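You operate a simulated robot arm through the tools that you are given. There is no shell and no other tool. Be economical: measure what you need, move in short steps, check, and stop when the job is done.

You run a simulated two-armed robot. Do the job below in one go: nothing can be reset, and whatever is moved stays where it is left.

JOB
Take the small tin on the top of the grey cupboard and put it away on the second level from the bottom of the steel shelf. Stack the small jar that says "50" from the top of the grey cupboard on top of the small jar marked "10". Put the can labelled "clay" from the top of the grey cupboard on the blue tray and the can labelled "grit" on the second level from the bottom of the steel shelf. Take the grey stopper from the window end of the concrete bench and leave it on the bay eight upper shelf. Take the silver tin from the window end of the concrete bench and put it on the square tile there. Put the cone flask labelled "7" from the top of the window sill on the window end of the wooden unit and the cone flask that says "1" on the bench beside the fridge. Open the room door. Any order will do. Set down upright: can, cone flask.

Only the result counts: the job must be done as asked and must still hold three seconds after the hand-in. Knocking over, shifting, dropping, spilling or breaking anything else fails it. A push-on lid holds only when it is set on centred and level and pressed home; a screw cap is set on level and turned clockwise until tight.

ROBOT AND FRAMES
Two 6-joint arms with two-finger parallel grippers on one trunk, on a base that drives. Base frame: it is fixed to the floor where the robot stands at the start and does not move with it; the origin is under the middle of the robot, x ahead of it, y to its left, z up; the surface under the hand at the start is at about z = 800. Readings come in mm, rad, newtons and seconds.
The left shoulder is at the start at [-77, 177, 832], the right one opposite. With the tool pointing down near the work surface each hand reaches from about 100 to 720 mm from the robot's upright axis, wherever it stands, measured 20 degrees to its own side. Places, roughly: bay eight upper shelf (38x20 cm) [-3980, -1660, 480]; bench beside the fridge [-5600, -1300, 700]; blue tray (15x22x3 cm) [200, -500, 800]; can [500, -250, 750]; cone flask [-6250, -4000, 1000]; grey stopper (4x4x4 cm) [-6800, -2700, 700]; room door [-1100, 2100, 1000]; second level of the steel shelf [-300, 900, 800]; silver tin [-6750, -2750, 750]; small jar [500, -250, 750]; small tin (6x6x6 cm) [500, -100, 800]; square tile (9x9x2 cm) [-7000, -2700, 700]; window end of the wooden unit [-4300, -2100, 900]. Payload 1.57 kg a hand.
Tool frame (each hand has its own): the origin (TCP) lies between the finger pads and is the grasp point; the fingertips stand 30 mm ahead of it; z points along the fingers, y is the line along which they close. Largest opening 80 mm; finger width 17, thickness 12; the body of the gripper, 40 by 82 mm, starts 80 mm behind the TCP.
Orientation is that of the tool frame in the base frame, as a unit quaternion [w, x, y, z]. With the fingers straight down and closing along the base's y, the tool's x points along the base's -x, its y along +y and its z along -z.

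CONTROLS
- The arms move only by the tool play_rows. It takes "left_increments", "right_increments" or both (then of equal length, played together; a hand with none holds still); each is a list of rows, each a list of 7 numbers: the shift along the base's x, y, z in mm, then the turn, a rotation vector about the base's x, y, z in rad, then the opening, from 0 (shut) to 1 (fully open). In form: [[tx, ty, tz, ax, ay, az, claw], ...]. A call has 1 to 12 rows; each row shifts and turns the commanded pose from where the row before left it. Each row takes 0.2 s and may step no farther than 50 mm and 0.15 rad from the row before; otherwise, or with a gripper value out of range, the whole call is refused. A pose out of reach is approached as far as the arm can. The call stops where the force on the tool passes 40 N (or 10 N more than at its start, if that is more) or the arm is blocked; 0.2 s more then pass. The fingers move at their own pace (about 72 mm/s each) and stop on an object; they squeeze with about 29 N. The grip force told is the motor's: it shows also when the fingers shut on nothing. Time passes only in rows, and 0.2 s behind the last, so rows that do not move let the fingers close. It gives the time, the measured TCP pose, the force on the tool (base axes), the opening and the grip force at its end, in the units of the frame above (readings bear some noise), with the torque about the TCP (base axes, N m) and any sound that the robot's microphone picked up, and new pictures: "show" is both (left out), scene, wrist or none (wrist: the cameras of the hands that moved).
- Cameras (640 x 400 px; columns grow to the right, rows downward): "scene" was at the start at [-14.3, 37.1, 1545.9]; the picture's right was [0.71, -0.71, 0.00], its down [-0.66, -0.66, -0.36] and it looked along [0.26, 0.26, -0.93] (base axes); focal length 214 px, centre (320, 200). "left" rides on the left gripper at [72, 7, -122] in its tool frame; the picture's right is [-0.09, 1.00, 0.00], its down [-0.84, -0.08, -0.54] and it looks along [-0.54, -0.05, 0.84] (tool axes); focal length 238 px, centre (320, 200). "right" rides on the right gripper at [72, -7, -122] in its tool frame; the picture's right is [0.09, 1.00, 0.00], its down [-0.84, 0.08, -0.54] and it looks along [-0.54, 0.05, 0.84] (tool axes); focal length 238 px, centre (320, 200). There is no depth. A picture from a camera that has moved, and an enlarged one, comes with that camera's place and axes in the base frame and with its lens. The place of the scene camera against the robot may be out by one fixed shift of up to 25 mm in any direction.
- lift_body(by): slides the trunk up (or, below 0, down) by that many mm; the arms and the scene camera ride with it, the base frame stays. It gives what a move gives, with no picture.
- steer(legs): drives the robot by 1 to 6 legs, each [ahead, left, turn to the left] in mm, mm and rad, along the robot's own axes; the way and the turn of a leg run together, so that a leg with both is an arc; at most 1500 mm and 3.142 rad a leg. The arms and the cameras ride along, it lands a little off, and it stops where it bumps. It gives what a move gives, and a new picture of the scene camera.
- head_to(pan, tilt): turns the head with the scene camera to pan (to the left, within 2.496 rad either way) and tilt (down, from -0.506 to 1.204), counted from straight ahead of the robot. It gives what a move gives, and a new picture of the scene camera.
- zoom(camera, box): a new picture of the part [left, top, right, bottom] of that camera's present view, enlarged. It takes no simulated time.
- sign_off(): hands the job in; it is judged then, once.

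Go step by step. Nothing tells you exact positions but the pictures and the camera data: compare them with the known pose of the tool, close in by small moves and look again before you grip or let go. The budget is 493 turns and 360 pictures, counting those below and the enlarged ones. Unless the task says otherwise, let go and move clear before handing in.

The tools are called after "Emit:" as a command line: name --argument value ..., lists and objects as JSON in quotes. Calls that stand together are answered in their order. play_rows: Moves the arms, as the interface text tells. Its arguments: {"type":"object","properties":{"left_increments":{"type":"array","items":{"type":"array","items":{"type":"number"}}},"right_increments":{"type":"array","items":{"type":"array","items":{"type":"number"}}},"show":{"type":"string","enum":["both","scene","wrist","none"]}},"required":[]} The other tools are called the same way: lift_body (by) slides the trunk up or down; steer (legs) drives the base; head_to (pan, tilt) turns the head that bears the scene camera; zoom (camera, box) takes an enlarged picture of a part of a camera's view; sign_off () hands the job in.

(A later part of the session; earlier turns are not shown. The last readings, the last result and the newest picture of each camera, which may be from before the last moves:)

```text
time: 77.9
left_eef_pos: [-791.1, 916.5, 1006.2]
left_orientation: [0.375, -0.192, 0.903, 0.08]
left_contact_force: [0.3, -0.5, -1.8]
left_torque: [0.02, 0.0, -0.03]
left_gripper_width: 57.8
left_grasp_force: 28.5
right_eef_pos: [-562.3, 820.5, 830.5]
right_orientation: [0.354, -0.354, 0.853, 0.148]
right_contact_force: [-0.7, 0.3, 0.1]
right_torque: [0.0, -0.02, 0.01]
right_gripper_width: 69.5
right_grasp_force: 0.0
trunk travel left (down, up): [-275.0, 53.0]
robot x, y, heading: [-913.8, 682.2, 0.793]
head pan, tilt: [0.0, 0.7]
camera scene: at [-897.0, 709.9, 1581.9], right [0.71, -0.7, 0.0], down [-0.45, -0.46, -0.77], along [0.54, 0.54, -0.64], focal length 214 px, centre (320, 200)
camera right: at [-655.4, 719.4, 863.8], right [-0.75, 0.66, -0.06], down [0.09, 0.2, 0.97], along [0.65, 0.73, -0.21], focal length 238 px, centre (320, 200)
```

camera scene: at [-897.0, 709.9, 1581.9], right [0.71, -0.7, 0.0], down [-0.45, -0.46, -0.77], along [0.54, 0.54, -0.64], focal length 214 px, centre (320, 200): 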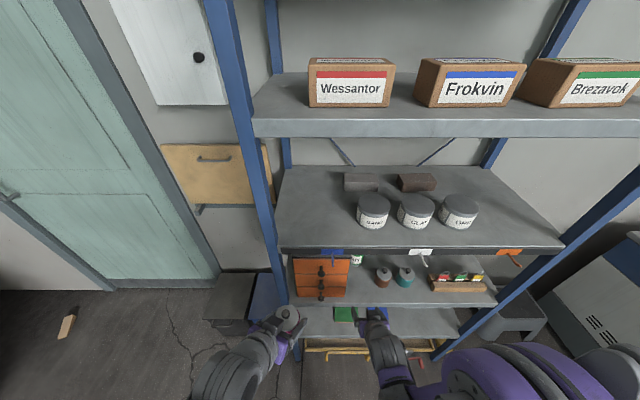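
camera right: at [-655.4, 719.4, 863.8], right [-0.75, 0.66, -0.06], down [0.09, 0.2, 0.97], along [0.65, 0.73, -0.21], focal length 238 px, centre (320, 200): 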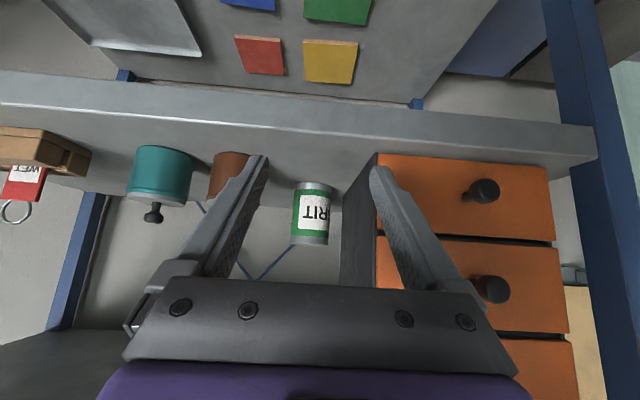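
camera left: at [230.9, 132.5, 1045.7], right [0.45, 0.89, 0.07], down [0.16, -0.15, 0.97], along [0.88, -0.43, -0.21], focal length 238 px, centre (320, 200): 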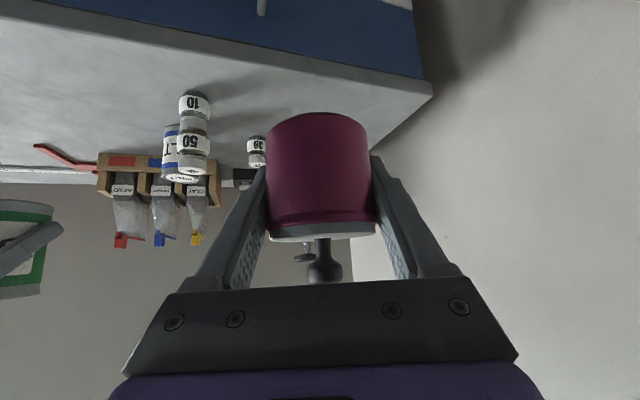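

Grit stands well. Pull the right hand back, shift the base right for the left arm, and square the left tool.

Emit:
play_rows --right_increments '[[-30, -30, 20, 0, 0, 0, 0.87], [-30, -30, 20, 0, 0, 0, 0.87]]' --show "none"

Emit:
steer --legs '[[0, -275, 0]]'

Emit:
play_rows --left_increments '[[-10, 10, -30, 0, 0, 0.122, 0.4], [-10, 10, -30, 0, 0, 0.122, 0.4], [-10, 10, -30, 0, 0, 0.122, 0.4], [5, 5, -30, 0, 0, 0, 0.4], [20, 20, -30, 0, 0, 0, 0.4], [0, 0, 0, 0, 0, 0, 0.4]]' --show "both"

```text
time: 78.5
left_eef_pos: [-790.7, 916.6, 1006.2]
left_orientation: [0.374, -0.193, 0.904, 0.08]
left_contact_force: [0.2, -0.3, -2.4]
left_torque: [0.03, 0.01, 0.04]
left_gripper_width: 57.8
left_grasp_force: 29.1
right_eef_pos: [-609.8, 776.6, 874.6]
right_orientation: [0.353, -0.354, 0.854, 0.147]
right_contact_force: [-0.3, -0.3, -0.8]
right_torque: [-0.01, 0.03, -0.02]
right_gripper_width: 69.8
right_grasp_force: 0.1
trunk travel left (down, up): [-275.0, 53.0]
robot x, y, heading: [-915.1, 679.9, 0.791]
head pan, tilt: [0.0, 0.7]
```

```text
time: 81.5
left_eef_pos: [-598.0, 727.2, 1006.1]
left_orientation: [0.375, -0.192, 0.904, 0.08]
left_contact_force: [0.4, -0.2, -2.6]
left_torque: [0.0, 0.0, 0.01]
left_gripper_width: 57.5
left_grasp_force: 29.0
right_eef_pos: [-418.2, 585.4, 874.9]
right_orientation: [0.353, -0.351, 0.855, 0.146]
right_contact_force: [0.1, -0.7, -0.2]
right_torque: [0.0, -0.01, 0.01]
right_gripper_width: 69.5
right_grasp_force: 0.1
trunk travel left (down, up): [-275.0, 53.0]
robot x, y, heading: [-721.9, 492.2, 0.789]
head pan, tilt: [0.0, 0.7]
camera scene: at [-704.7, 520.3, 1581.9], right [0.71, -0.71, 0.0], down [-0.46, -0.46, -0.76], along [0.54, 0.54, -0.64], focal length 214 px, centre (320, 200)
```

scene: 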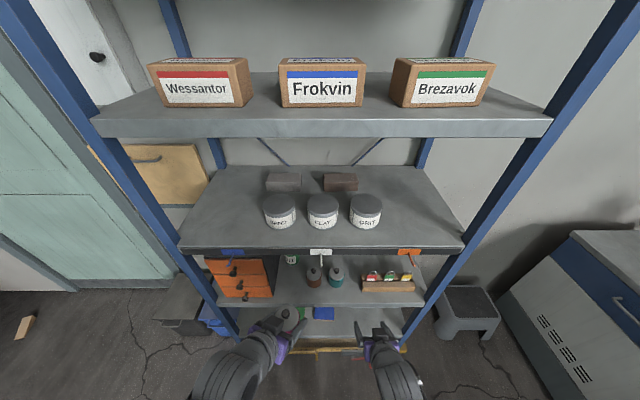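

```text
time: 82.9
left_eef_pos: [-604.4, 778.8, 855.3]
left_orientation: [0.353, -0.353, 0.854, 0.146]
left_contact_force: [1.2, -0.9, -2.1]
left_torque: [0.01, -0.05, 0.02]
left_gripper_width: 57.5
left_grasp_force: 29.1
right_eef_pos: [-417.9, 586.8, 875.0]
right_orientation: [0.354, -0.352, 0.854, 0.146]
right_contact_force: [-0.5, -0.1, 0.1]
right_torque: [-0.01, 0.04, -0.02]
right_gripper_width: 69.6
right_grasp_force: 0.0
trunk travel left (down, up): [-275.0, 53.0]
robot x, y, heading: [-723.8, 494.4, 0.787]
head pan, tilt: [0.0, 0.7]
camera scene: at [-706.2, 519.6, 1581.9], right [0.71, -0.71, 0.0], down [-0.45, -0.46, -0.77], along [0.54, 0.54, -0.64], focal length 214 px, centre (320, 200)
camera left: at [-706.8, 686.8, 892.1], right [-0.66, 0.75, 0.07], down [0.2, 0.09, 0.97], along [0.73, 0.65, -0.21], focal length 238 px, centre (320, 200)
```

scene: 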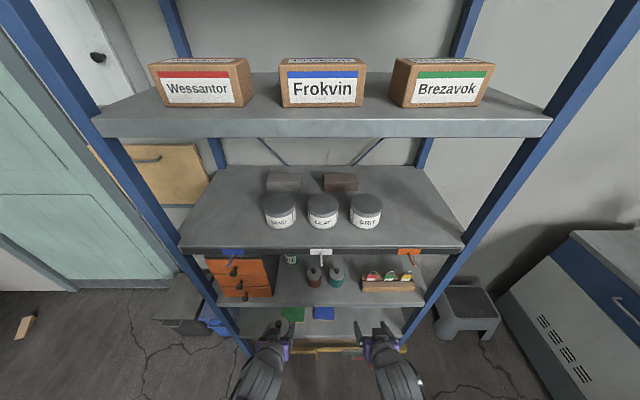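
left: 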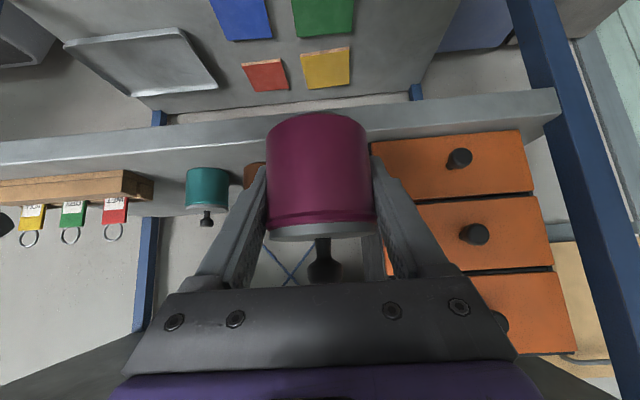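

Left hand is on the gap line. Advance with the tin to about 70 mm inside the edge.

Emit:
play_rows --left_increments '[[33, 33, -5, 0, 0, 0, 0.4], [33, 33, -5, 0, 0, 0, 0.4], [33, 33, -5, 0, 0, 0, 0.4], [32, 32, -5, 0, 0, 0, 0.4], [0, 0, -15, 0, 0, 0, 0.4], [0, 0, 0, 0, 0, 0, 0.4]]' --show "wrist"

```text
time: 84.3
left_eef_pos: [-471.1, 914.3, 820.7]
left_orientation: [0.353, -0.352, 0.854, 0.146]
left_contact_force: [-0.6, 0.9, -2.2]
left_torque: [0.01, 0.01, -0.01]
left_gripper_width: 57.7
left_grasp_force: 29.1
right_eef_pos: [-418.0, 587.6, 874.1]
right_orientation: [0.354, -0.352, 0.854, 0.147]
right_contact_force: [0.1, 0.2, 0.2]
right_torque: [0.0, 0.0, 0.0]
right_gripper_width: 69.9
right_grasp_force: 0.0
trunk travel left (down, up): [-275.0, 53.0]
robot x, y, heading: [-723.7, 493.2, 0.786]
head pan, tilt: [0.0, 0.7]
camera left: at [-572.6, 822.6, 855.9], right [-0.66, 0.75, 0.07], down [0.2, 0.09, 0.97], along [0.73, 0.65, -0.21], focal length 238 px, centre (320, 200)
```

left: 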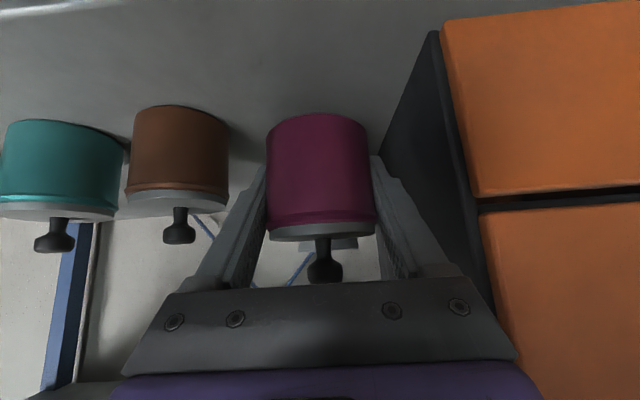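

Emit:
play_rows --left_increments '[[0, 0, -8, 0, 0, 0, 0.4], [0, 0, -8, 0, 0, 0, 0.4], [0, 0, -5, 0, 0, 0, 0.4], [0, 0, -3, 0, 0, 0, 0.4], [0, 0, 0, 0, 0, 0, 0.4]]' --show "none"

```text
time: 85.5
left_eef_pos: [-471.5, 914.0, 797.1]
left_orientation: [0.353, -0.353, 0.854, 0.147]
left_contact_force: [0.5, 0.3, -2.5]
left_torque: [0.01, 0.01, 0.01]
left_gripper_width: 57.8
left_grasp_force: 29.1
right_eef_pos: [-417.5, 587.1, 874.0]
right_orientation: [0.353, -0.353, 0.854, 0.146]
right_contact_force: [0.8, 0.5, 0.0]
right_torque: [0.06, 0.01, -0.03]
right_gripper_width: 69.8
right_grasp_force: 0.0
trunk travel left (down, up): [-275.0, 53.0]
robot x, y, heading: [-721.4, 490.3, 0.781]
head pan, tilt: [0.0, 0.7]
```

Emit:
play_rows --left_increments '[[0, 0, -2, 0, 0, 0, 0.4], [0, 0, -2, 0, 0, 0, 0.4], [0, 0, 0, 0, 0, 0, 0.4]]' --show "none"

```text
time: 86.3
left_eef_pos: [-471.2, 912.7, 792.6]
left_orientation: [0.353, -0.353, 0.854, 0.147]
left_contact_force: [0.6, 0.5, -3.1]
left_torque: [0.0, -0.02, -0.02]
left_gripper_width: 57.9
left_grasp_force: 29.2
right_eef_pos: [-417.6, 585.8, 875.0]
right_orientation: [0.353, -0.353, 0.854, 0.147]
right_contact_force: [0.5, 0.2, -0.3]
right_torque: [-0.03, 0.01, 0.0]
right_gripper_width: 69.8
right_grasp_force: 0.0
trunk travel left (down, up): [-275.0, 53.0]
robot x, y, heading: [-722.8, 490.0, 0.785]
head pan, tilt: [0.0, 0.7]
```

Emit:
play_rows --left_increments '[[0, 0, -2, 0, 0, 0, 0.4], [0, 0, -2, 0, 0, 0, 0.4], [0, 0, 0, 0, 0, 0, 0.4]]' --show "none"

```text
time: 87.1
left_eef_pos: [-471.3, 912.4, 789.9]
left_orientation: [0.354, -0.353, 0.854, 0.147]
left_contact_force: [1.4, 4.0, 20.6]
left_torque: [-0.07, -0.06, 0.01]
left_gripper_width: 57.8
left_grasp_force: 28.6
right_eef_pos: [-418.3, 585.7, 874.8]
right_orientation: [0.353, -0.352, 0.855, 0.146]
right_contact_force: [-0.4, 0.5, -0.8]
right_torque: [0.02, 0.02, 0.0]
right_gripper_width: 69.6
right_grasp_force: 0.2
trunk travel left (down, up): [-275.0, 53.0]
robot x, y, heading: [-722.7, 491.1, 0.786]
head pan, tilt: [0.0, 0.7]
```

Emit:
play_rows --left_increments '[[0, 0, 1.5, 0, 0, 0, 0.6], [0, 0, 0, 0, 0, 0, 0.85], [0, 0, 0, 0, 0, 0, 0.85], [0, 0, 0, 0, 0, 0, 0.85], [-15, -15, 3, 0, 0, 0, 0.85], [-28, -28, 5, 0, 0, 0, 0.85], [-32, -32, 10, 0, 0, 0, 0.85], [-32, -32, 10, 0, 0, 0, 0.85], [-32, -32, 10, 0, 0, 0, 0.85]]' --show "both"

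```text
time: 89.1
left_eef_pos: [-603.8, 777.9, 845.9]
left_orientation: [0.353, -0.352, 0.854, 0.145]
left_contact_force: [-0.5, -0.3, -0.7]
left_torque: [-0.01, -0.04, -0.03]
left_gripper_width: 68.0
left_grasp_force: 0.0
left hand out of reach, approached as far as the arm can: row 7, 8
right_eef_pos: [-418.2, 587.0, 875.3]
right_orientation: [0.354, -0.353, 0.854, 0.146]
right_contact_force: [-0.5, -0.6, 0.6]
right_torque: [-0.02, -0.02, -0.03]
right_gripper_width: 69.6
right_grasp_force: 0.1
trunk travel left (down, up): [-275.0, 53.0]
robot x, y, heading: [-720.4, 493.4, 0.79]
head pan, tilt: [0.0, 0.7]
camera scene: at [-706.2, 519.4, 1581.9], right [0.71, -0.71, 0.0], down [-0.45, -0.46, -0.77], along [0.54, 0.54, -0.64], focal length 214 px, centre (320, 200)
camera left: at [-705.8, 684.9, 880.7], right [-0.66, 0.75, 0.07], down [0.2, 0.09, 0.97], along [0.73, 0.65, -0.22], focal length 238 px, centre (320, 200)
```

scene: 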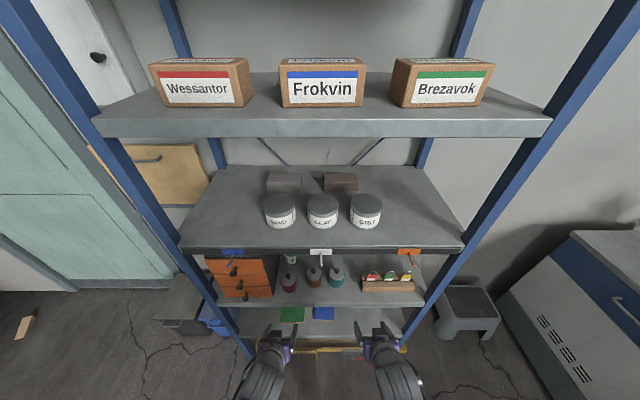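
left: 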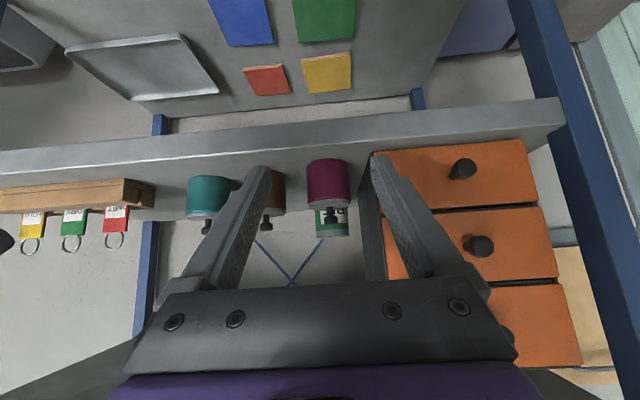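

Tin and grit are stored. Next the room door: back off and look left.

Emit:
steer --legs '[[-300, 0, 0]]'

Emit:
head_to --pan 0.9 --tilt 0.3

```text
time: 91.2
left_eef_pos: [-818.4, 561.3, 844.5]
left_orientation: [0.352, -0.354, 0.854, 0.146]
left_contact_force: [-0.2, 0.2, 0.1]
left_torque: [0.0, 0.03, 0.01]
left_gripper_width: 68.1
left_grasp_force: 0.1
right_eef_pos: [-632.5, 370.9, 875.7]
right_orientation: [0.353, -0.354, 0.853, 0.147]
right_contact_force: [0.2, 0.0, 0.2]
right_torque: [0.02, 0.0, -0.02]
right_gripper_width: 69.5
right_grasp_force: 0.2
trunk travel left (down, up): [-275.0, 53.0]
robot x, y, heading: [-939.0, 276.7, 0.787]
head pan, tilt: [0.0, 0.7]
camera scene: at [-920.4, 303.7, 1582.0], right [0.71, -0.7, 0.0], down [-0.45, -0.46, -0.77], along [0.54, 0.54, -0.64], focal length 214 px, centre (320, 200)
```

scene: 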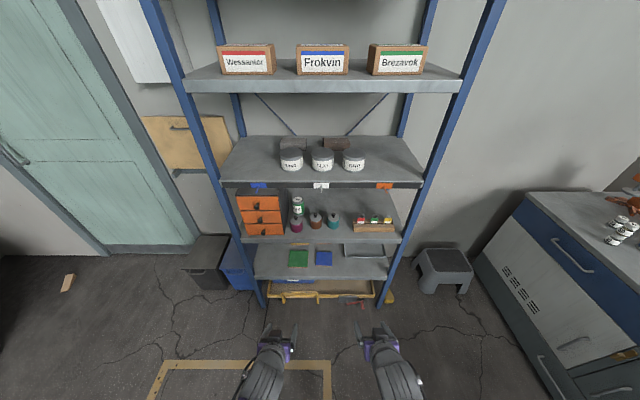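

```text
time: 92.4
left_eef_pos: [-818.1, 561.8, 845.1]
left_orientation: [0.352, -0.354, 0.854, 0.146]
left_contact_force: [1.4, -0.7, 0.0]
left_torque: [-0.01, 0.01, 0.01]
left_gripper_width: 67.8
left_grasp_force: 0.0
right_eef_pos: [-633.7, 371.9, 875.1]
right_orientation: [0.353, -0.354, 0.854, 0.147]
right_contact_force: [0.0, -0.4, -0.2]
right_torque: [0.01, 0.01, -0.01]
right_gripper_width: 69.4
right_grasp_force: 0.0
trunk travel left (down, up): [-275.0, 53.0]
robot x, y, heading: [-937.8, 276.8, 0.795]
head pan, tilt: [0.901, 0.3]
camera scene: at [-991.1, 336.2, 1618.0], right [0.99, 0.12, 0.0], down [0.04, -0.29, -0.96], along [-0.11, 0.95, -0.3], focal length 214 px, centre (320, 200)
```

scene: 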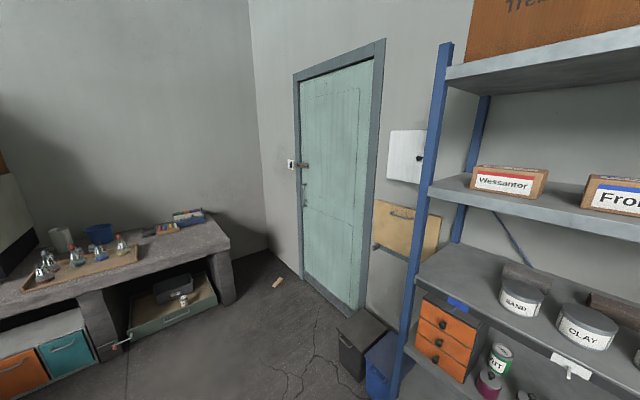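

Emit:
zoom --camera "scene" --box '[260, 40, 420, 320]'

Emit:
zoom --camera "scene" --box '[280, 140, 330, 200]'

```text
1.43 times, centred on (340, 180) of scene
camera zoom: at [-991.1, 336.2, 1618.0], right [0.99, 0.12, 0.0], down [0.04, -0.29, -0.96], along [-0.11, 0.95, -0.3], focal length 306 px, centre (291, 229)
```

zoom: 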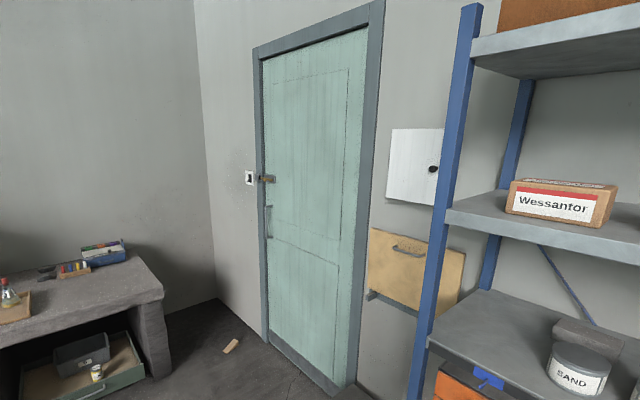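

```text
6.67 times, centred on (305, 170) of scene
camera zoom: at [-991.1, 336.2, 1618.0], right [0.99, 0.12, 0.0], down [0.04, -0.29, -0.96], along [-0.11, 0.95, -0.3], focal length 1430 px, centre (420, 400)
```

zoom: 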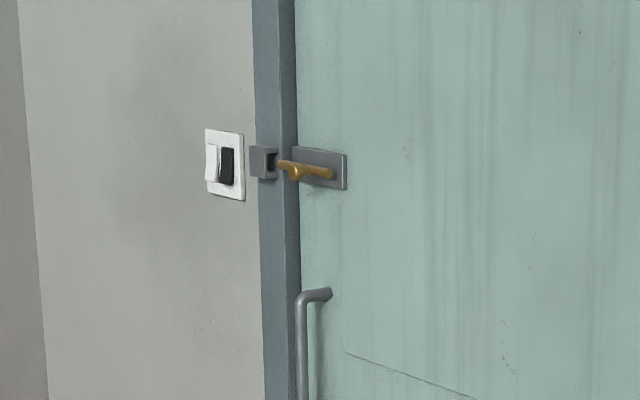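

The door has a brass slide bolt high up (z≈1310) on its left edge and a vertical pull bar (z≈920 to 1140) below it. The hinges are on the right. I'll drive closer, in front of the handle side.

Emit:
steer --legs '[[0, 1400, 0], [350, 0, 0]]'

Emit:
head_to --pan 0.3 --tilt 0.3

```text
time: 106.8
left_eef_pos: [-1573.0, 1802.5, 845.3]
left_orientation: [0.353, -0.35, 0.856, 0.145]
left_contact_force: [0.4, -0.4, 0.5]
left_torque: [0.01, 0.01, 0.0]
left_gripper_width: 68.2
left_grasp_force: 0.1
right_eef_pos: [-1386.8, 1610.4, 874.1]
right_orientation: [0.354, -0.35, 0.855, 0.145]
right_contact_force: [0.3, 1.4, 0.3]
right_torque: [0.04, -0.01, -0.01]
right_gripper_width: 69.6
right_grasp_force: 0.1
trunk travel left (down, up): [-275.0, 53.0]
robot x, y, heading: [-1696.3, 1515.3, 0.785]
head pan, tilt: [0.901, 0.3]
camera scene: at [-1745.0, 1578.5, 1618.0], right [0.99, 0.11, 0.0], down [0.03, -0.29, -0.96], along [-0.11, 0.95, -0.3], focal length 214 px, centre (320, 200)
```

scene: 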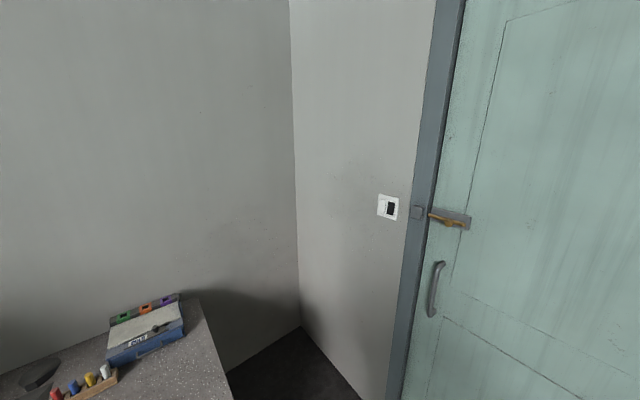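

```text
time: 107.8
left_eef_pos: [-1570.3, 1801.2, 844.9]
left_orientation: [0.352, -0.351, 0.855, 0.145]
left_contact_force: [-0.6, 0.2, 0.4]
left_torque: [0.06, 0.03, -0.01]
left_gripper_width: 68.0
left_grasp_force: 0.2
right_eef_pos: [-1387.1, 1609.9, 873.6]
right_orientation: [0.354, -0.35, 0.855, 0.146]
right_contact_force: [0.7, -0.2, 0.8]
right_torque: [0.01, 0.03, -0.02]
right_gripper_width: 69.7
right_grasp_force: 0.1
trunk travel left (down, up): [-275.0, 53.0]
robot x, y, heading: [-1691.8, 1515.7, 0.782]
head pan, tilt: [0.3, 0.3]
camera scene: at [-1691.0, 1568.0, 1618.0], right [0.88, -0.47, 0.0], down [-0.14, -0.26, -0.96], along [0.45, 0.84, -0.3], focal length 214 px, centre (320, 200)
```

scene: 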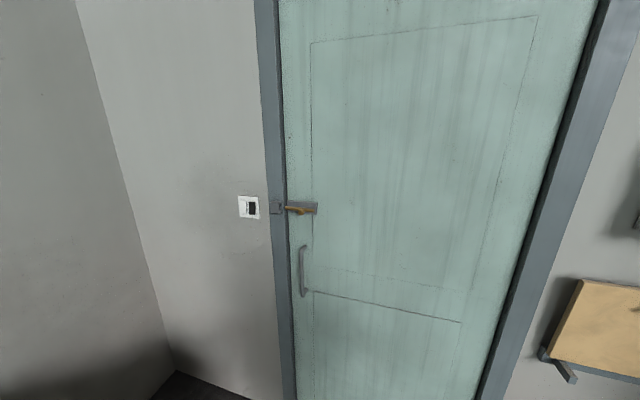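

Emit:
zoom --camera "scene" --box '[265, 190, 335, 230]'

Emit:
zoom --camera "scene" --box '[260, 190, 360, 310]'

```text
9.14 times, centred on (300, 210) of scene
camera zoom: at [-1691.0, 1568.0, 1618.0], right [0.88, -0.47, 0.0], down [-0.14, -0.26, -0.96], along [0.45, 0.84, -0.3], focal length 1961 px, centre (503, 109)
```

zoom: 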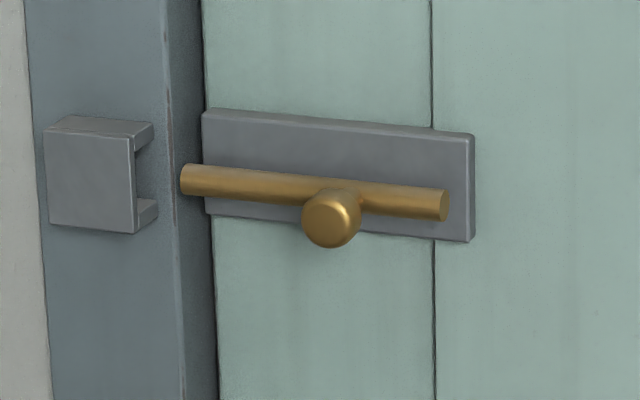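

```text
3.33 times, centred on (310, 250) of scene
camera zoom: at [-1691.0, 1568.0, 1618.0], right [0.88, -0.47, 0.0], down [-0.14, -0.26, -0.96], along [0.45, 0.84, -0.3], focal length 715 px, centre (353, 33)
```

zoom: 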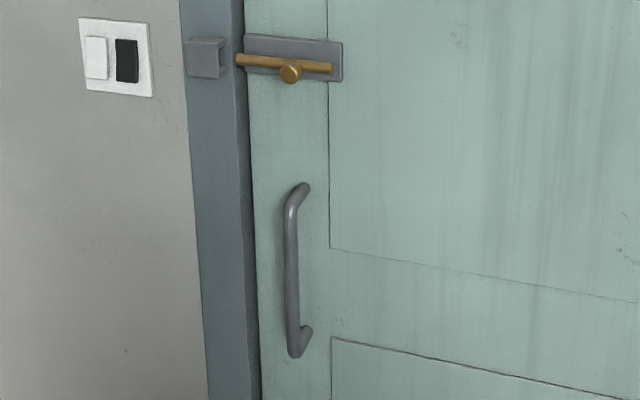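

The bolt is already drawn clear of its keeper, so the door should just pull open by the bar. I'll move in front of it, raise the left hand and turn its tool horizontal.

Emit:
steer --legs '[[0, 200, 0], [120, 0, 0]]'

Emit:
play_rows --left_increments '[[0, 0, 36, 0.0925, -0.0925, 0, 1], [0, 0, 36, 0.0925, -0.0925, 0, 1], [0, 0, 36, 0.0925, -0.0925, 0, 1], [0, 0, 36, 0.0925, -0.0925, 0, 1], [0, 0, 36, 0.0925, -0.0925, 0, 1], [0, 0, 36, 0.0925, -0.0925, 0, 1], [0, 0, 0, 0, 0, 0, 1]]' --show "both"

```text
time: 111.0
left_eef_pos: [-1628.9, 2029.2, 844.8]
left_orientation: [0.353, -0.349, 0.856, 0.145]
left_contact_force: [-0.2, -0.6, -1.2]
left_torque: [0.0, 0.01, 0.01]
left_gripper_width: 67.6
left_grasp_force: 0.0
right_eef_pos: [-1445.0, 1838.1, 873.0]
right_orientation: [0.354, -0.349, 0.856, 0.145]
right_contact_force: [0.4, 0.1, 0.3]
right_torque: [0.0, -0.02, 0.01]
right_gripper_width: 69.7
right_grasp_force: 0.0
trunk travel left (down, up): [-275.0, 53.0]
robot x, y, heading: [-1755.5, 1744.1, 0.775]
head pan, tilt: [0.3, 0.3]
camera scene: at [-1749.0, 1795.8, 1617.9], right [0.88, -0.47, 0.0], down [-0.14, -0.26, -0.96], along [0.45, 0.84, -0.3], focal length 214 px, centre (320, 200)
```

scene: 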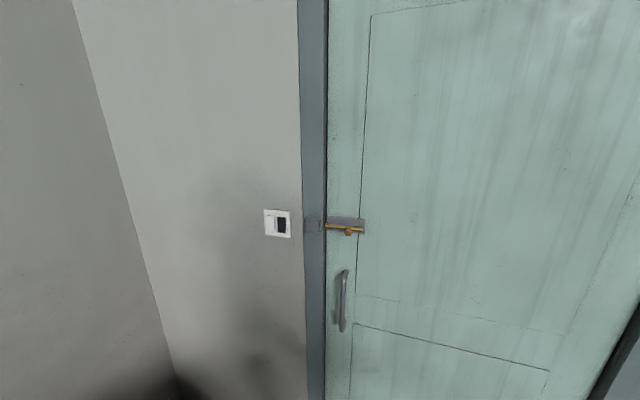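

```text
time: 112.6
left_eef_pos: [-1623.9, 2031.8, 1070.5]
left_orientation: [0.652, -0.268, 0.656, 0.271]
left_contact_force: [-0.4, -0.3, 1.0]
left_torque: [-0.01, 0.03, -0.02]
left_gripper_width: 80.0
left_grasp_force: 0.0
right_eef_pos: [-1444.9, 1836.3, 874.7]
right_orientation: [0.355, -0.348, 0.855, 0.145]
right_contact_force: [0.3, -0.3, 0.3]
right_torque: [0.0, 0.04, 0.04]
right_gripper_width: 69.7
right_grasp_force: 0.0
trunk travel left (down, up): [-275.0, 53.0]
robot x, y, heading: [-1752.9, 1743.0, 0.782]
head pan, tilt: [0.3, 0.3]
camera scene: at [-1748.9, 1795.7, 1618.0], right [0.88, -0.47, 0.0], down [-0.14, -0.26, -0.96], along [0.45, 0.84, -0.3], focal length 214 px, centre (320, 200)
camera left: at [-1716.8, 1950.9, 997.7], right [-0.7, 0.71, 0.1], down [-0.33, -0.44, 0.84], along [0.64, 0.55, 0.54], focal length 238 px, centre (320, 200)
```

scene: 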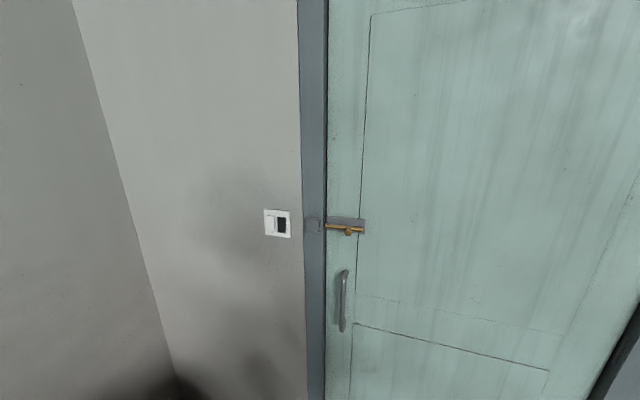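
left: 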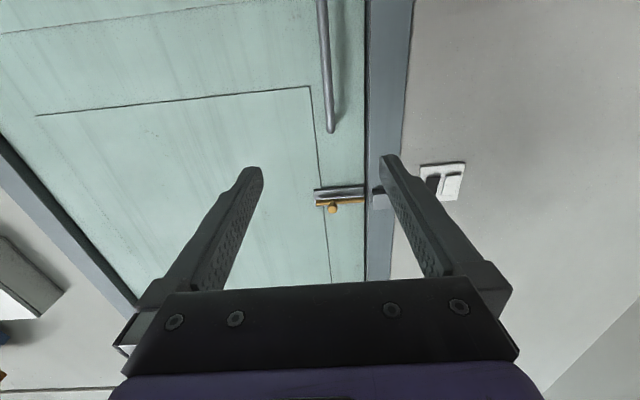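

The bar is at about n=672, s=-2600, with its top at z≈1148. I'll drive forward 190 and look again.

Emit:
steer --legs '[[190, 0, 0]]'

Emit:
zoom --camera "left" --box '[0, 0, 640, 400]'

```text
time: 114.2
left_eef_pos: [-1489.7, 2164.1, 1069.7]
left_orientation: [0.652, -0.266, 0.657, 0.27]
left_contact_force: [-0.7, 0.1, -0.6]
left_torque: [0.0, -0.01, -0.01]
left_gripper_width: 79.9
left_grasp_force: 0.0
right_eef_pos: [-1310.5, 1970.0, 874.0]
right_orientation: [0.354, -0.348, 0.856, 0.144]
right_contact_force: [0.5, 0.4, 0.0]
right_torque: [0.04, -0.02, 0.0]
right_gripper_width: 69.6
right_grasp_force: 0.1
trunk travel left (down, up): [-275.0, 53.0]
robot x, y, heading: [-1618.9, 1879.6, 0.778]
head pan, tilt: [0.3, 0.3]
camera scene: at [-1614.0, 1928.8, 1617.9], right [0.88, -0.47, 0.0], down [-0.14, -0.26, -0.96], along [0.45, 0.84, -0.3], focal length 214 px, centre (320, 200)
```

scene: 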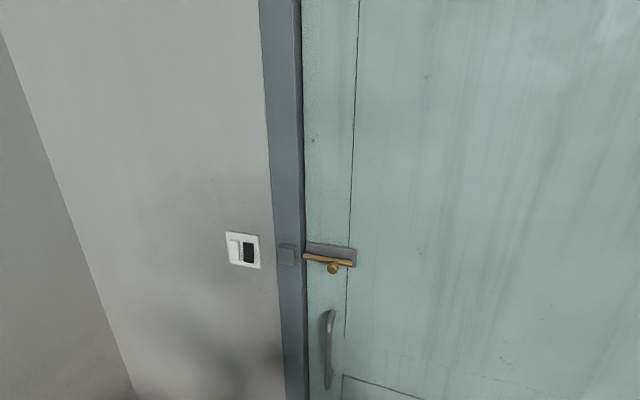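

```text
1.00 times, centred on (320, 200) of left (not enlarged: the box is as wide or as high as the picture)
camera zoom: at [-1581.9, 2083.7, 997.4], right [-0.7, 0.71, 0.1], down [-0.33, -0.44, 0.84], along [0.64, 0.55, 0.54], focal length 238 px, centre (320, 200)
```

zoom: 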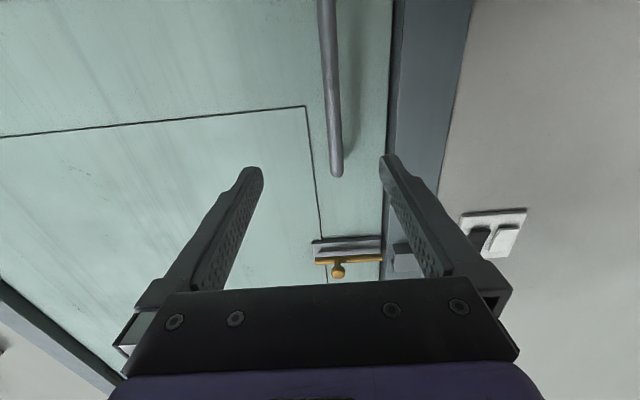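

Emit:
play_rows --left_increments '[[10, 28, -20, 0, 0, 0, 1], [23, 23, -20, 0, 0, 0, 1], [23, 23, 0, 0, 0, 0, 1], [15, 15, 0, 0, 0, 0, 1], [0, 0, 0, 0, 0, 0, 1]]' --show "both"

```text
time: 115.4
left_eef_pos: [-1416.9, 2256.4, 1029.8]
left_orientation: [0.652, -0.266, 0.657, 0.269]
left_contact_force: [-0.1, -0.2, 0.6]
left_torque: [0.03, 0.02, -0.01]
left_gripper_width: 80.0
left_grasp_force: 0.0
right_eef_pos: [-1309.5, 1969.6, 873.5]
right_orientation: [0.354, -0.348, 0.856, 0.144]
right_contact_force: [-0.6, -0.7, 0.3]
right_torque: [0.03, 0.0, -0.02]
right_gripper_width: 69.8
right_grasp_force: 0.0
trunk travel left (down, up): [-275.0, 53.0]
robot x, y, heading: [-1618.7, 1877.9, 0.773]
head pan, tilt: [0.3, 0.3]
camera scene: at [-1614.6, 1928.2, 1618.0], right [0.88, -0.47, 0.0], down [-0.14, -0.26, -0.96], along [0.45, 0.84, -0.3], focal length 214 px, centre (320, 200)
camera left: at [-1510.6, 2173.9, 957.9], right [-0.7, 0.71, 0.1], down [-0.33, -0.44, 0.84], along [0.64, 0.55, 0.54], focal length 238 px, centre (320, 200)
```

scene: 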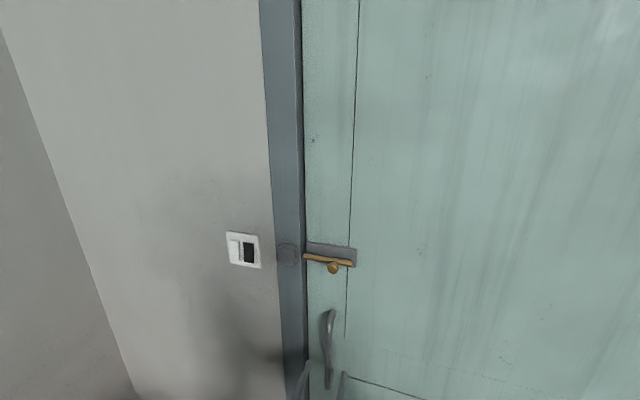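
left: 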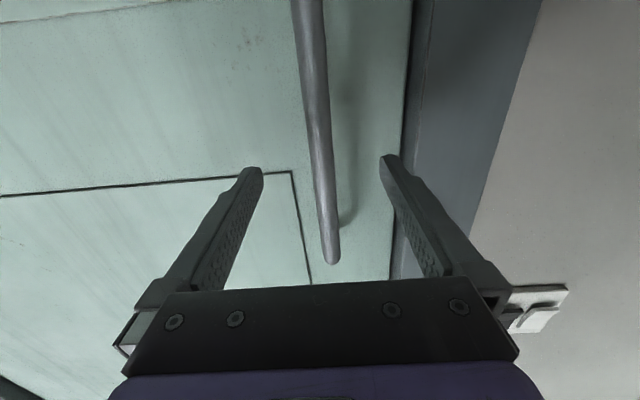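

The bar is between the fingers. Advance 42 mm and close on it.

Emit:
play_rows --left_increments '[[15, 15, 0, 0, 0, 0, 1], [15, 15, 0, 0, 0, 0, 1], [0, 0, 0, 0, 0, 0, 0.5], [0, 0, 0, 0, 0, 0, 0.1], [0, 0, 0, 0, 0, 0, 0.1], [0, 0, 0, 0, 0, 0, 0.1]]' --show "both"

```text
time: 116.8
left_eef_pos: [-1389.9, 2284.5, 1029.1]
left_orientation: [0.652, -0.268, 0.656, 0.27]
left_contact_force: [-1.9, 3.4, 0.6]
left_torque: [-0.15, -0.2, 0.11]
left_gripper_width: 17.7
left_grasp_force: 32.7
right_eef_pos: [-1310.4, 1969.1, 874.9]
right_orientation: [0.355, -0.348, 0.856, 0.144]
right_contact_force: [-0.2, 0.2, -0.2]
right_torque: [-0.01, 0.01, 0.01]
right_gripper_width: 69.6
right_grasp_force: 0.0
trunk travel left (down, up): [-275.0, 53.0]
robot x, y, heading: [-1613.6, 1876.8, 0.779]
head pan, tilt: [0.3, 0.3]
camera scene: at [-1614.9, 1929.1, 1618.0], right [0.88, -0.47, 0.0], down [-0.14, -0.26, -0.96], along [0.45, 0.84, -0.3], focal length 214 px, centre (320, 200)
camera left: at [-1482.0, 2204.0, 958.7], right [-0.7, 0.71, 0.1], down [-0.33, -0.44, 0.84], along [0.64, 0.55, 0.54], focal length 238 px, centre (320, 200)
```

scene: 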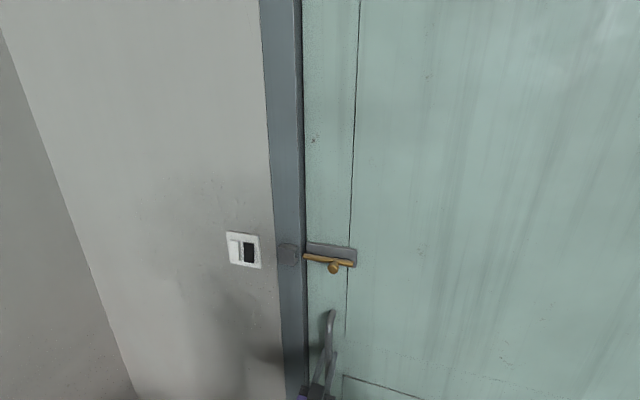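
left: 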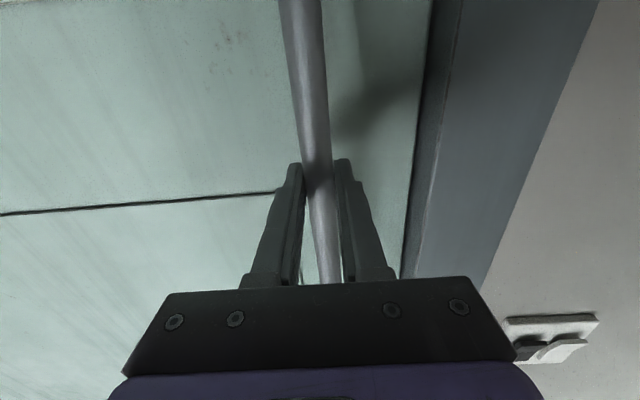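

Gripped on the 18 mm bar. Test pull by the arm.

Emit:
play_rows --left_increments '[[-5, -5, 0, 0, 0, 0, 0.1], [-7, -7, 0, 0, 0, 0, 0.1], [-7, -7, 0, 0, 0, 0, 0.1], [-7, -7, 0, 0, 0, 0, 0.1]]' --show "both"

```text
time: 117.8
left_eef_pos: [-1414.6, 2256.4, 1030.8]
left_orientation: [0.653, -0.266, 0.657, 0.269]
left_contact_force: [4.2, -3.3, 7.6]
left_torque: [-0.34, -0.17, -0.2]
left_gripper_width: 17.7
left_grasp_force: 32.0
right_eef_pos: [-1310.5, 1968.6, 875.5]
right_orientation: [0.354, -0.347, 0.856, 0.144]
right_contact_force: [-0.5, 0.8, -0.6]
right_torque: [0.04, 0.02, 0.01]
right_gripper_width: 69.7
right_grasp_force: 0.1
trunk travel left (down, up): [-275.0, 53.0]
robot x, y, heading: [-1617.1, 1878.2, 0.781]
head pan, tilt: [0.3, 0.3]
camera scene: at [-1614.2, 1926.9, 1618.1], right [0.88, -0.47, 0.0], down [-0.14, -0.26, -0.96], along [0.45, 0.84, -0.29], focal length 214 px, centre (320, 200)
camera left: at [-1506.5, 2175.9, 958.7], right [-0.7, 0.71, 0.1], down [-0.33, -0.44, 0.84], along [0.64, 0.55, 0.54], focal length 238 px, centre (320, 200)
```

scene: 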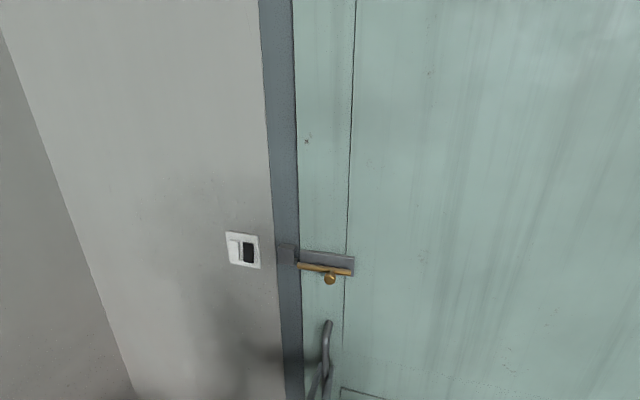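
left: 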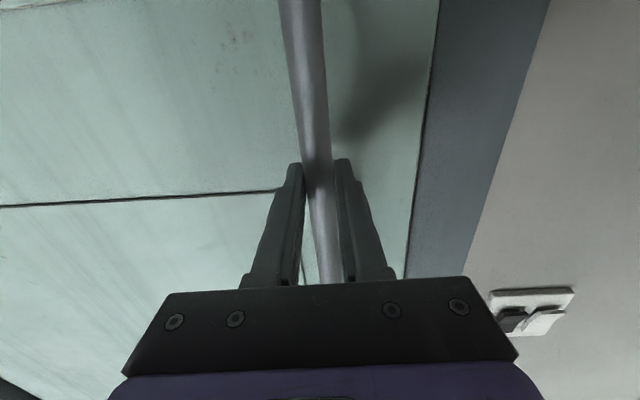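

The door moves. Now I drive the base on an arc about the hinge (about 495 ahead, 616 right) in a small first step.

Emit:
steer --legs '[[-92, -74, 0.15]]'

```text
time: 119.1
left_eef_pos: [-1474.2, 2166.4, 1030.4]
left_orientation: [0.629, -0.313, 0.637, 0.318]
left_contact_force: [23.4, -12.9, 0.2]
left_torque: [-0.7, 0.07, -0.05]
left_gripper_width: 17.8
left_grasp_force: 32.3
right_eef_pos: [-1329.0, 1896.9, 874.5]
right_orientation: [0.342, -0.411, 0.827, 0.172]
right_contact_force: [-0.8, 0.4, -0.5]
right_torque: [0.0, 0.01, 0.0]
right_gripper_width: 69.6
right_grasp_force: 0.0
trunk travel left (down, up): [-275.0, 53.0]
robot x, y, heading: [-1620.3, 1761.8, 0.928]
head pan, tilt: [0.3, 0.3]
camera scene: at [-1622.4, 1811.5, 1618.4], right [0.94, -0.34, 0.0], down [-0.1, -0.28, -0.96], along [0.32, 0.9, -0.3], focal length 214 px, centre (320, 200)
```

scene: 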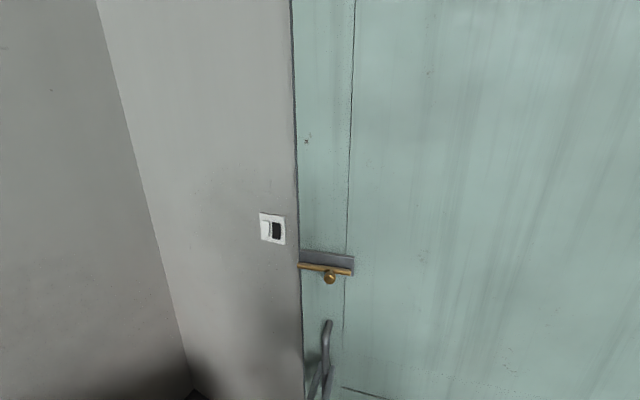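

Works, with about 25 N sideways strain. I'll relieve it by a small arm move toward the hinge and continue.

Emit:
play_rows --left_increments '[[5, -5, 0, 0, 0, 0, 0.1], [0, 0, 0, 0, 0, 0, 0.1]]' --show "none"

Emit:
steer --legs '[[-92, -78, 0.15]]'

```text
time: 119.7
left_eef_pos: [-1475.0, 2164.1, 1029.5]
left_orientation: [0.63, -0.316, 0.633, 0.319]
left_contact_force: [-14.6, 9.4, 15.6]
left_torque: [0.14, -0.31, 0.27]
left_gripper_width: 17.6
left_grasp_force: 32.8
right_eef_pos: [-1333.8, 1898.5, 874.9]
right_orientation: [0.343, -0.412, 0.826, 0.171]
right_contact_force: [0.2, -0.3, 1.0]
right_torque: [0.0, 0.0, 0.04]
right_gripper_width: 69.7
right_grasp_force: 0.1
trunk travel left (down, up): [-275.0, 53.0]
robot x, y, heading: [-1619.3, 1761.8, 0.931]
head pan, tilt: [0.3, 0.3]
```

```text
time: 121.0
left_eef_pos: [-1515.5, 2082.8, 1030.0]
left_orientation: [0.609, -0.356, 0.612, 0.358]
left_contact_force: [-6.8, 1.9, -4.3]
left_torque: [-0.41, -0.01, 0.28]
left_gripper_width: 17.6
left_grasp_force: 32.4
right_eef_pos: [-1341.4, 1835.2, 874.1]
right_orientation: [0.332, -0.46, 0.801, 0.191]
right_contact_force: [-0.4, -0.8, 0.3]
right_torque: [0.02, -0.01, 0.0]
right_gripper_width: 69.6
right_grasp_force: 0.1
trunk travel left (down, up): [-275.0, 53.0]
robot x, y, heading: [-1608.7, 1662.3, 1.044]
head pan, tilt: [0.3, 0.3]
stopped in leg 1: the force on the tool passed its limit at 43 N (the readings are from after the stop); the commanded pose is now the measured one
camera scene: at [-1624.9, 1716.9, 1617.7], right [0.98, -0.22, 0.0], down [-0.06, -0.29, -0.96], along [0.21, 0.93, -0.29], focal length 214 px, centre (320, 200)
```

scene: 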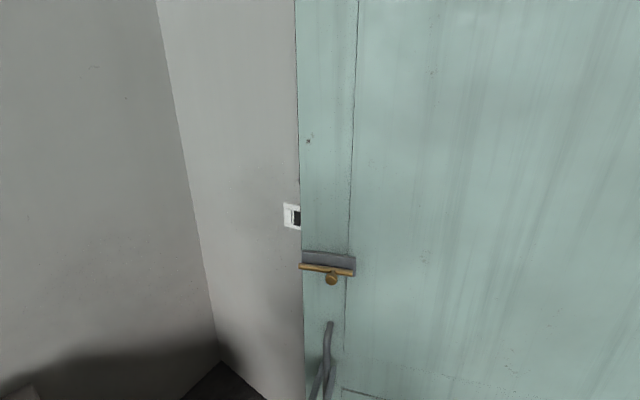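

The hinge fits (n 682, s -1861) well; I continue in small arcs.

Emit:
steer --legs '[[-60, -51, 0.1]]'

Emit:
play_rows --left_increments '[[0, 0, 0, 0, 0, 0, 0.1]]' --show "none"

Emit:
steer --legs '[[-60, -51, 0.1]]'

```text
time: 122.1
left_eef_pos: [-1538.0, 2016.2, 1030.7]
left_orientation: [0.59, -0.386, 0.593, 0.388]
left_contact_force: [-13.5, 5.6, -1.0]
left_torque: [-0.62, 0.13, 0.27]
left_gripper_width: 18.0
left_grasp_force: 32.4
right_eef_pos: [-1340.4, 1787.5, 875.8]
right_orientation: [0.322, -0.5, 0.777, 0.207]
right_contact_force: [0.1, 0.7, 1.6]
right_torque: [0.02, -0.01, 0.0]
right_gripper_width: 69.4
right_grasp_force: 0.2
trunk travel left (down, up): [-275.0, 53.0]
robot x, y, heading: [-1590.4, 1585.4, 1.15]
head pan, tilt: [0.3, 0.3]
camera scene: at [-1612.0, 1643.4, 1618.2], right [0.99, -0.12, 0.0], down [-0.03, -0.29, -0.96], along [0.12, 0.95, -0.3], focal length 214 px, centre (320, 200)
```

scene: 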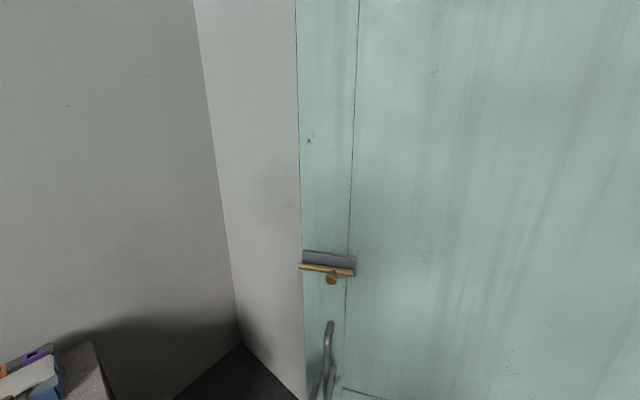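

```text
time: 122.5
left_eef_pos: [-1539.2, 2017.0, 1030.1]
left_orientation: [0.59, -0.386, 0.593, 0.389]
left_contact_force: [-5.8, 1.8, -1.8]
left_torque: [0.21, -0.34, 0.12]
left_gripper_width: 17.8
left_grasp_force: 32.8
right_eef_pos: [-1340.9, 1787.6, 875.1]
right_orientation: [0.322, -0.501, 0.777, 0.207]
right_contact_force: [-0.2, -0.5, -0.2]
right_torque: [0.03, 0.0, -0.01]
right_gripper_width: 69.8
right_grasp_force: 0.2
trunk travel left (down, up): [-275.0, 53.0]
robot x, y, heading: [-1593.4, 1587.4, 1.152]
head pan, tilt: [0.3, 0.3]
```

```text
time: 123.6
left_eef_pos: [-1558.1, 1946.9, 1030.7]
left_orientation: [0.57, -0.416, 0.572, 0.419]
left_contact_force: [-20.6, 5.1, -0.4]
left_torque: [-0.65, 0.03, 0.28]
left_gripper_width: 17.7
left_grasp_force: 32.6
right_eef_pos: [-1335.5, 1737.7, 875.6]
right_orientation: [0.312, -0.538, 0.751, 0.223]
right_contact_force: [-0.4, -0.2, -0.9]
right_torque: [0.0, 0.0, 0.0]
right_gripper_width: 69.5
right_grasp_force: 0.2
trunk travel left (down, up): [-275.0, 53.0]
robot x, y, heading: [-1566.0, 1512.4, 1.253]
head pan, tilt: [0.3, 0.3]
camera scene: at [-1592.2, 1568.7, 1618.2], right [1.0, -0.02, 0.0], down [0.0, -0.3, -0.95], along [0.02, 0.95, -0.3], focal length 214 px, centre (320, 200)
```

scene: 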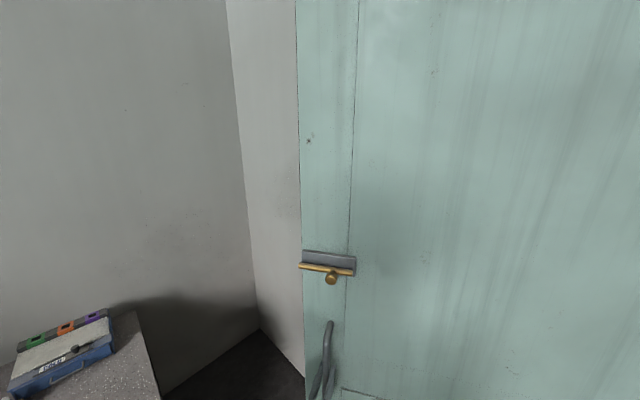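

Emit:
play_rows --left_increments '[[-4, 1, 0, 0, 0, 0, 0.1], [0, 0, 0, 0, 0, 0, 0.1]]' --show "none"

Emit:
steer --legs '[[-60, -48, 0.1]]'

Emit:
steer --legs '[[-60, -48, 0.1]]'

```text
time: 124.2
left_eef_pos: [-1558.0, 1946.8, 1030.9]
left_orientation: [0.569, -0.415, 0.573, 0.419]
left_contact_force: [10.0, -2.3, 6.7]
left_torque: [-0.15, -0.27, -0.11]
left_gripper_width: 17.7
left_grasp_force: 32.0
right_eef_pos: [-1333.3, 1736.9, 875.5]
right_orientation: [0.31, -0.538, 0.751, 0.224]
right_contact_force: [0.0, 0.1, -0.3]
right_torque: [0.02, 0.0, -0.01]
right_gripper_width: 69.5
right_grasp_force: 0.0
trunk travel left (down, up): [-275.0, 53.0]
robot x, y, heading: [-1566.1, 1512.9, 1.248]
head pan, tilt: [0.3, 0.3]
```

```text
time: 125.3
left_eef_pos: [-1568.6, 1876.0, 1030.6]
left_orientation: [0.547, -0.442, 0.553, 0.447]
left_contact_force: [22.6, -2.8, 0.9]
left_torque: [-0.65, -0.25, 0.03]
left_gripper_width: 17.9
left_grasp_force: 32.3
right_eef_pos: [-1324.9, 1689.8, 875.5]
right_orientation: [0.299, -0.574, 0.724, 0.239]
right_contact_force: [-0.1, 0.2, -0.7]
right_torque: [0.02, 0.02, -0.01]
right_gripper_width: 69.7
right_grasp_force: 0.0
trunk travel left (down, up): [-275.0, 53.0]
robot x, y, heading: [-1536.0, 1446.6, 1.351]
head pan, tilt: [0.3, 0.3]
camera scene: at [-1560.3, 1496.3, 1618.3], right [1.0, 0.08, 0.0], down [0.02, -0.29, -0.96], along [-0.07, 0.95, -0.3], focal length 214 px, centre (320, 200)
```

scene: 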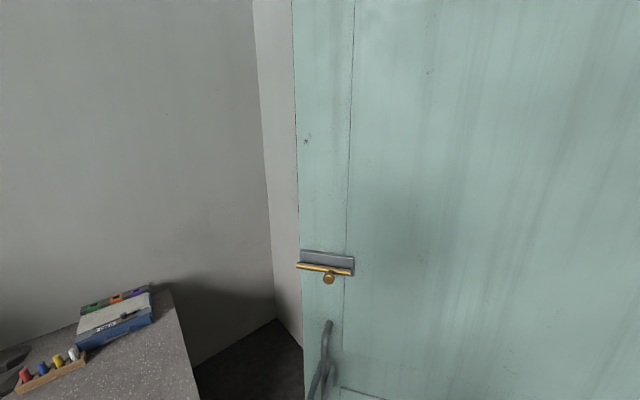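

```text
time: 126.4
left_eef_pos: [-1573.2, 1803.5, 1029.3]
left_orientation: [0.525, -0.468, 0.531, 0.473]
left_contact_force: [24.7, -0.2, 1.4]
left_torque: [-0.66, -0.32, -0.05]
left_gripper_width: 17.9
left_grasp_force: 32.8
right_eef_pos: [-1313.3, 1640.7, 874.2]
right_orientation: [0.287, -0.609, 0.694, 0.254]
right_contact_force: [0.7, -0.4, 0.9]
right_torque: [0.02, 0.01, 0.01]
right_gripper_width: 69.9
right_grasp_force: 0.1
trunk travel left (down, up): [-275.0, 53.0]
robot x, y, heading: [-1496.6, 1376.5, 1.448]
head pan, tilt: [0.3, 0.3]
camera scene: at [-1528.4, 1427.5, 1618.3], right [0.98, 0.17, 0.0], down [0.05, -0.29, -0.96], along [-0.17, 0.94, -0.3], focal length 214 px, centre (320, 200)
```

scene: 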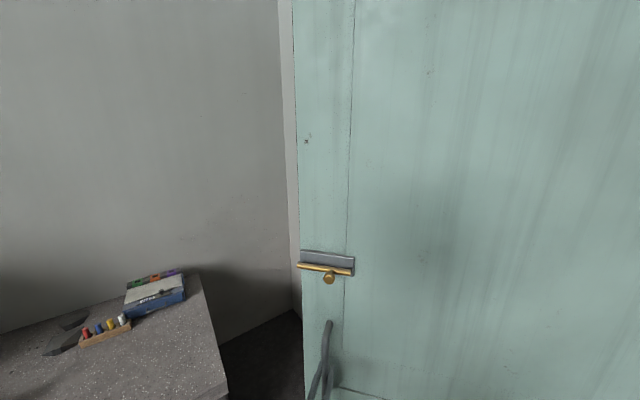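

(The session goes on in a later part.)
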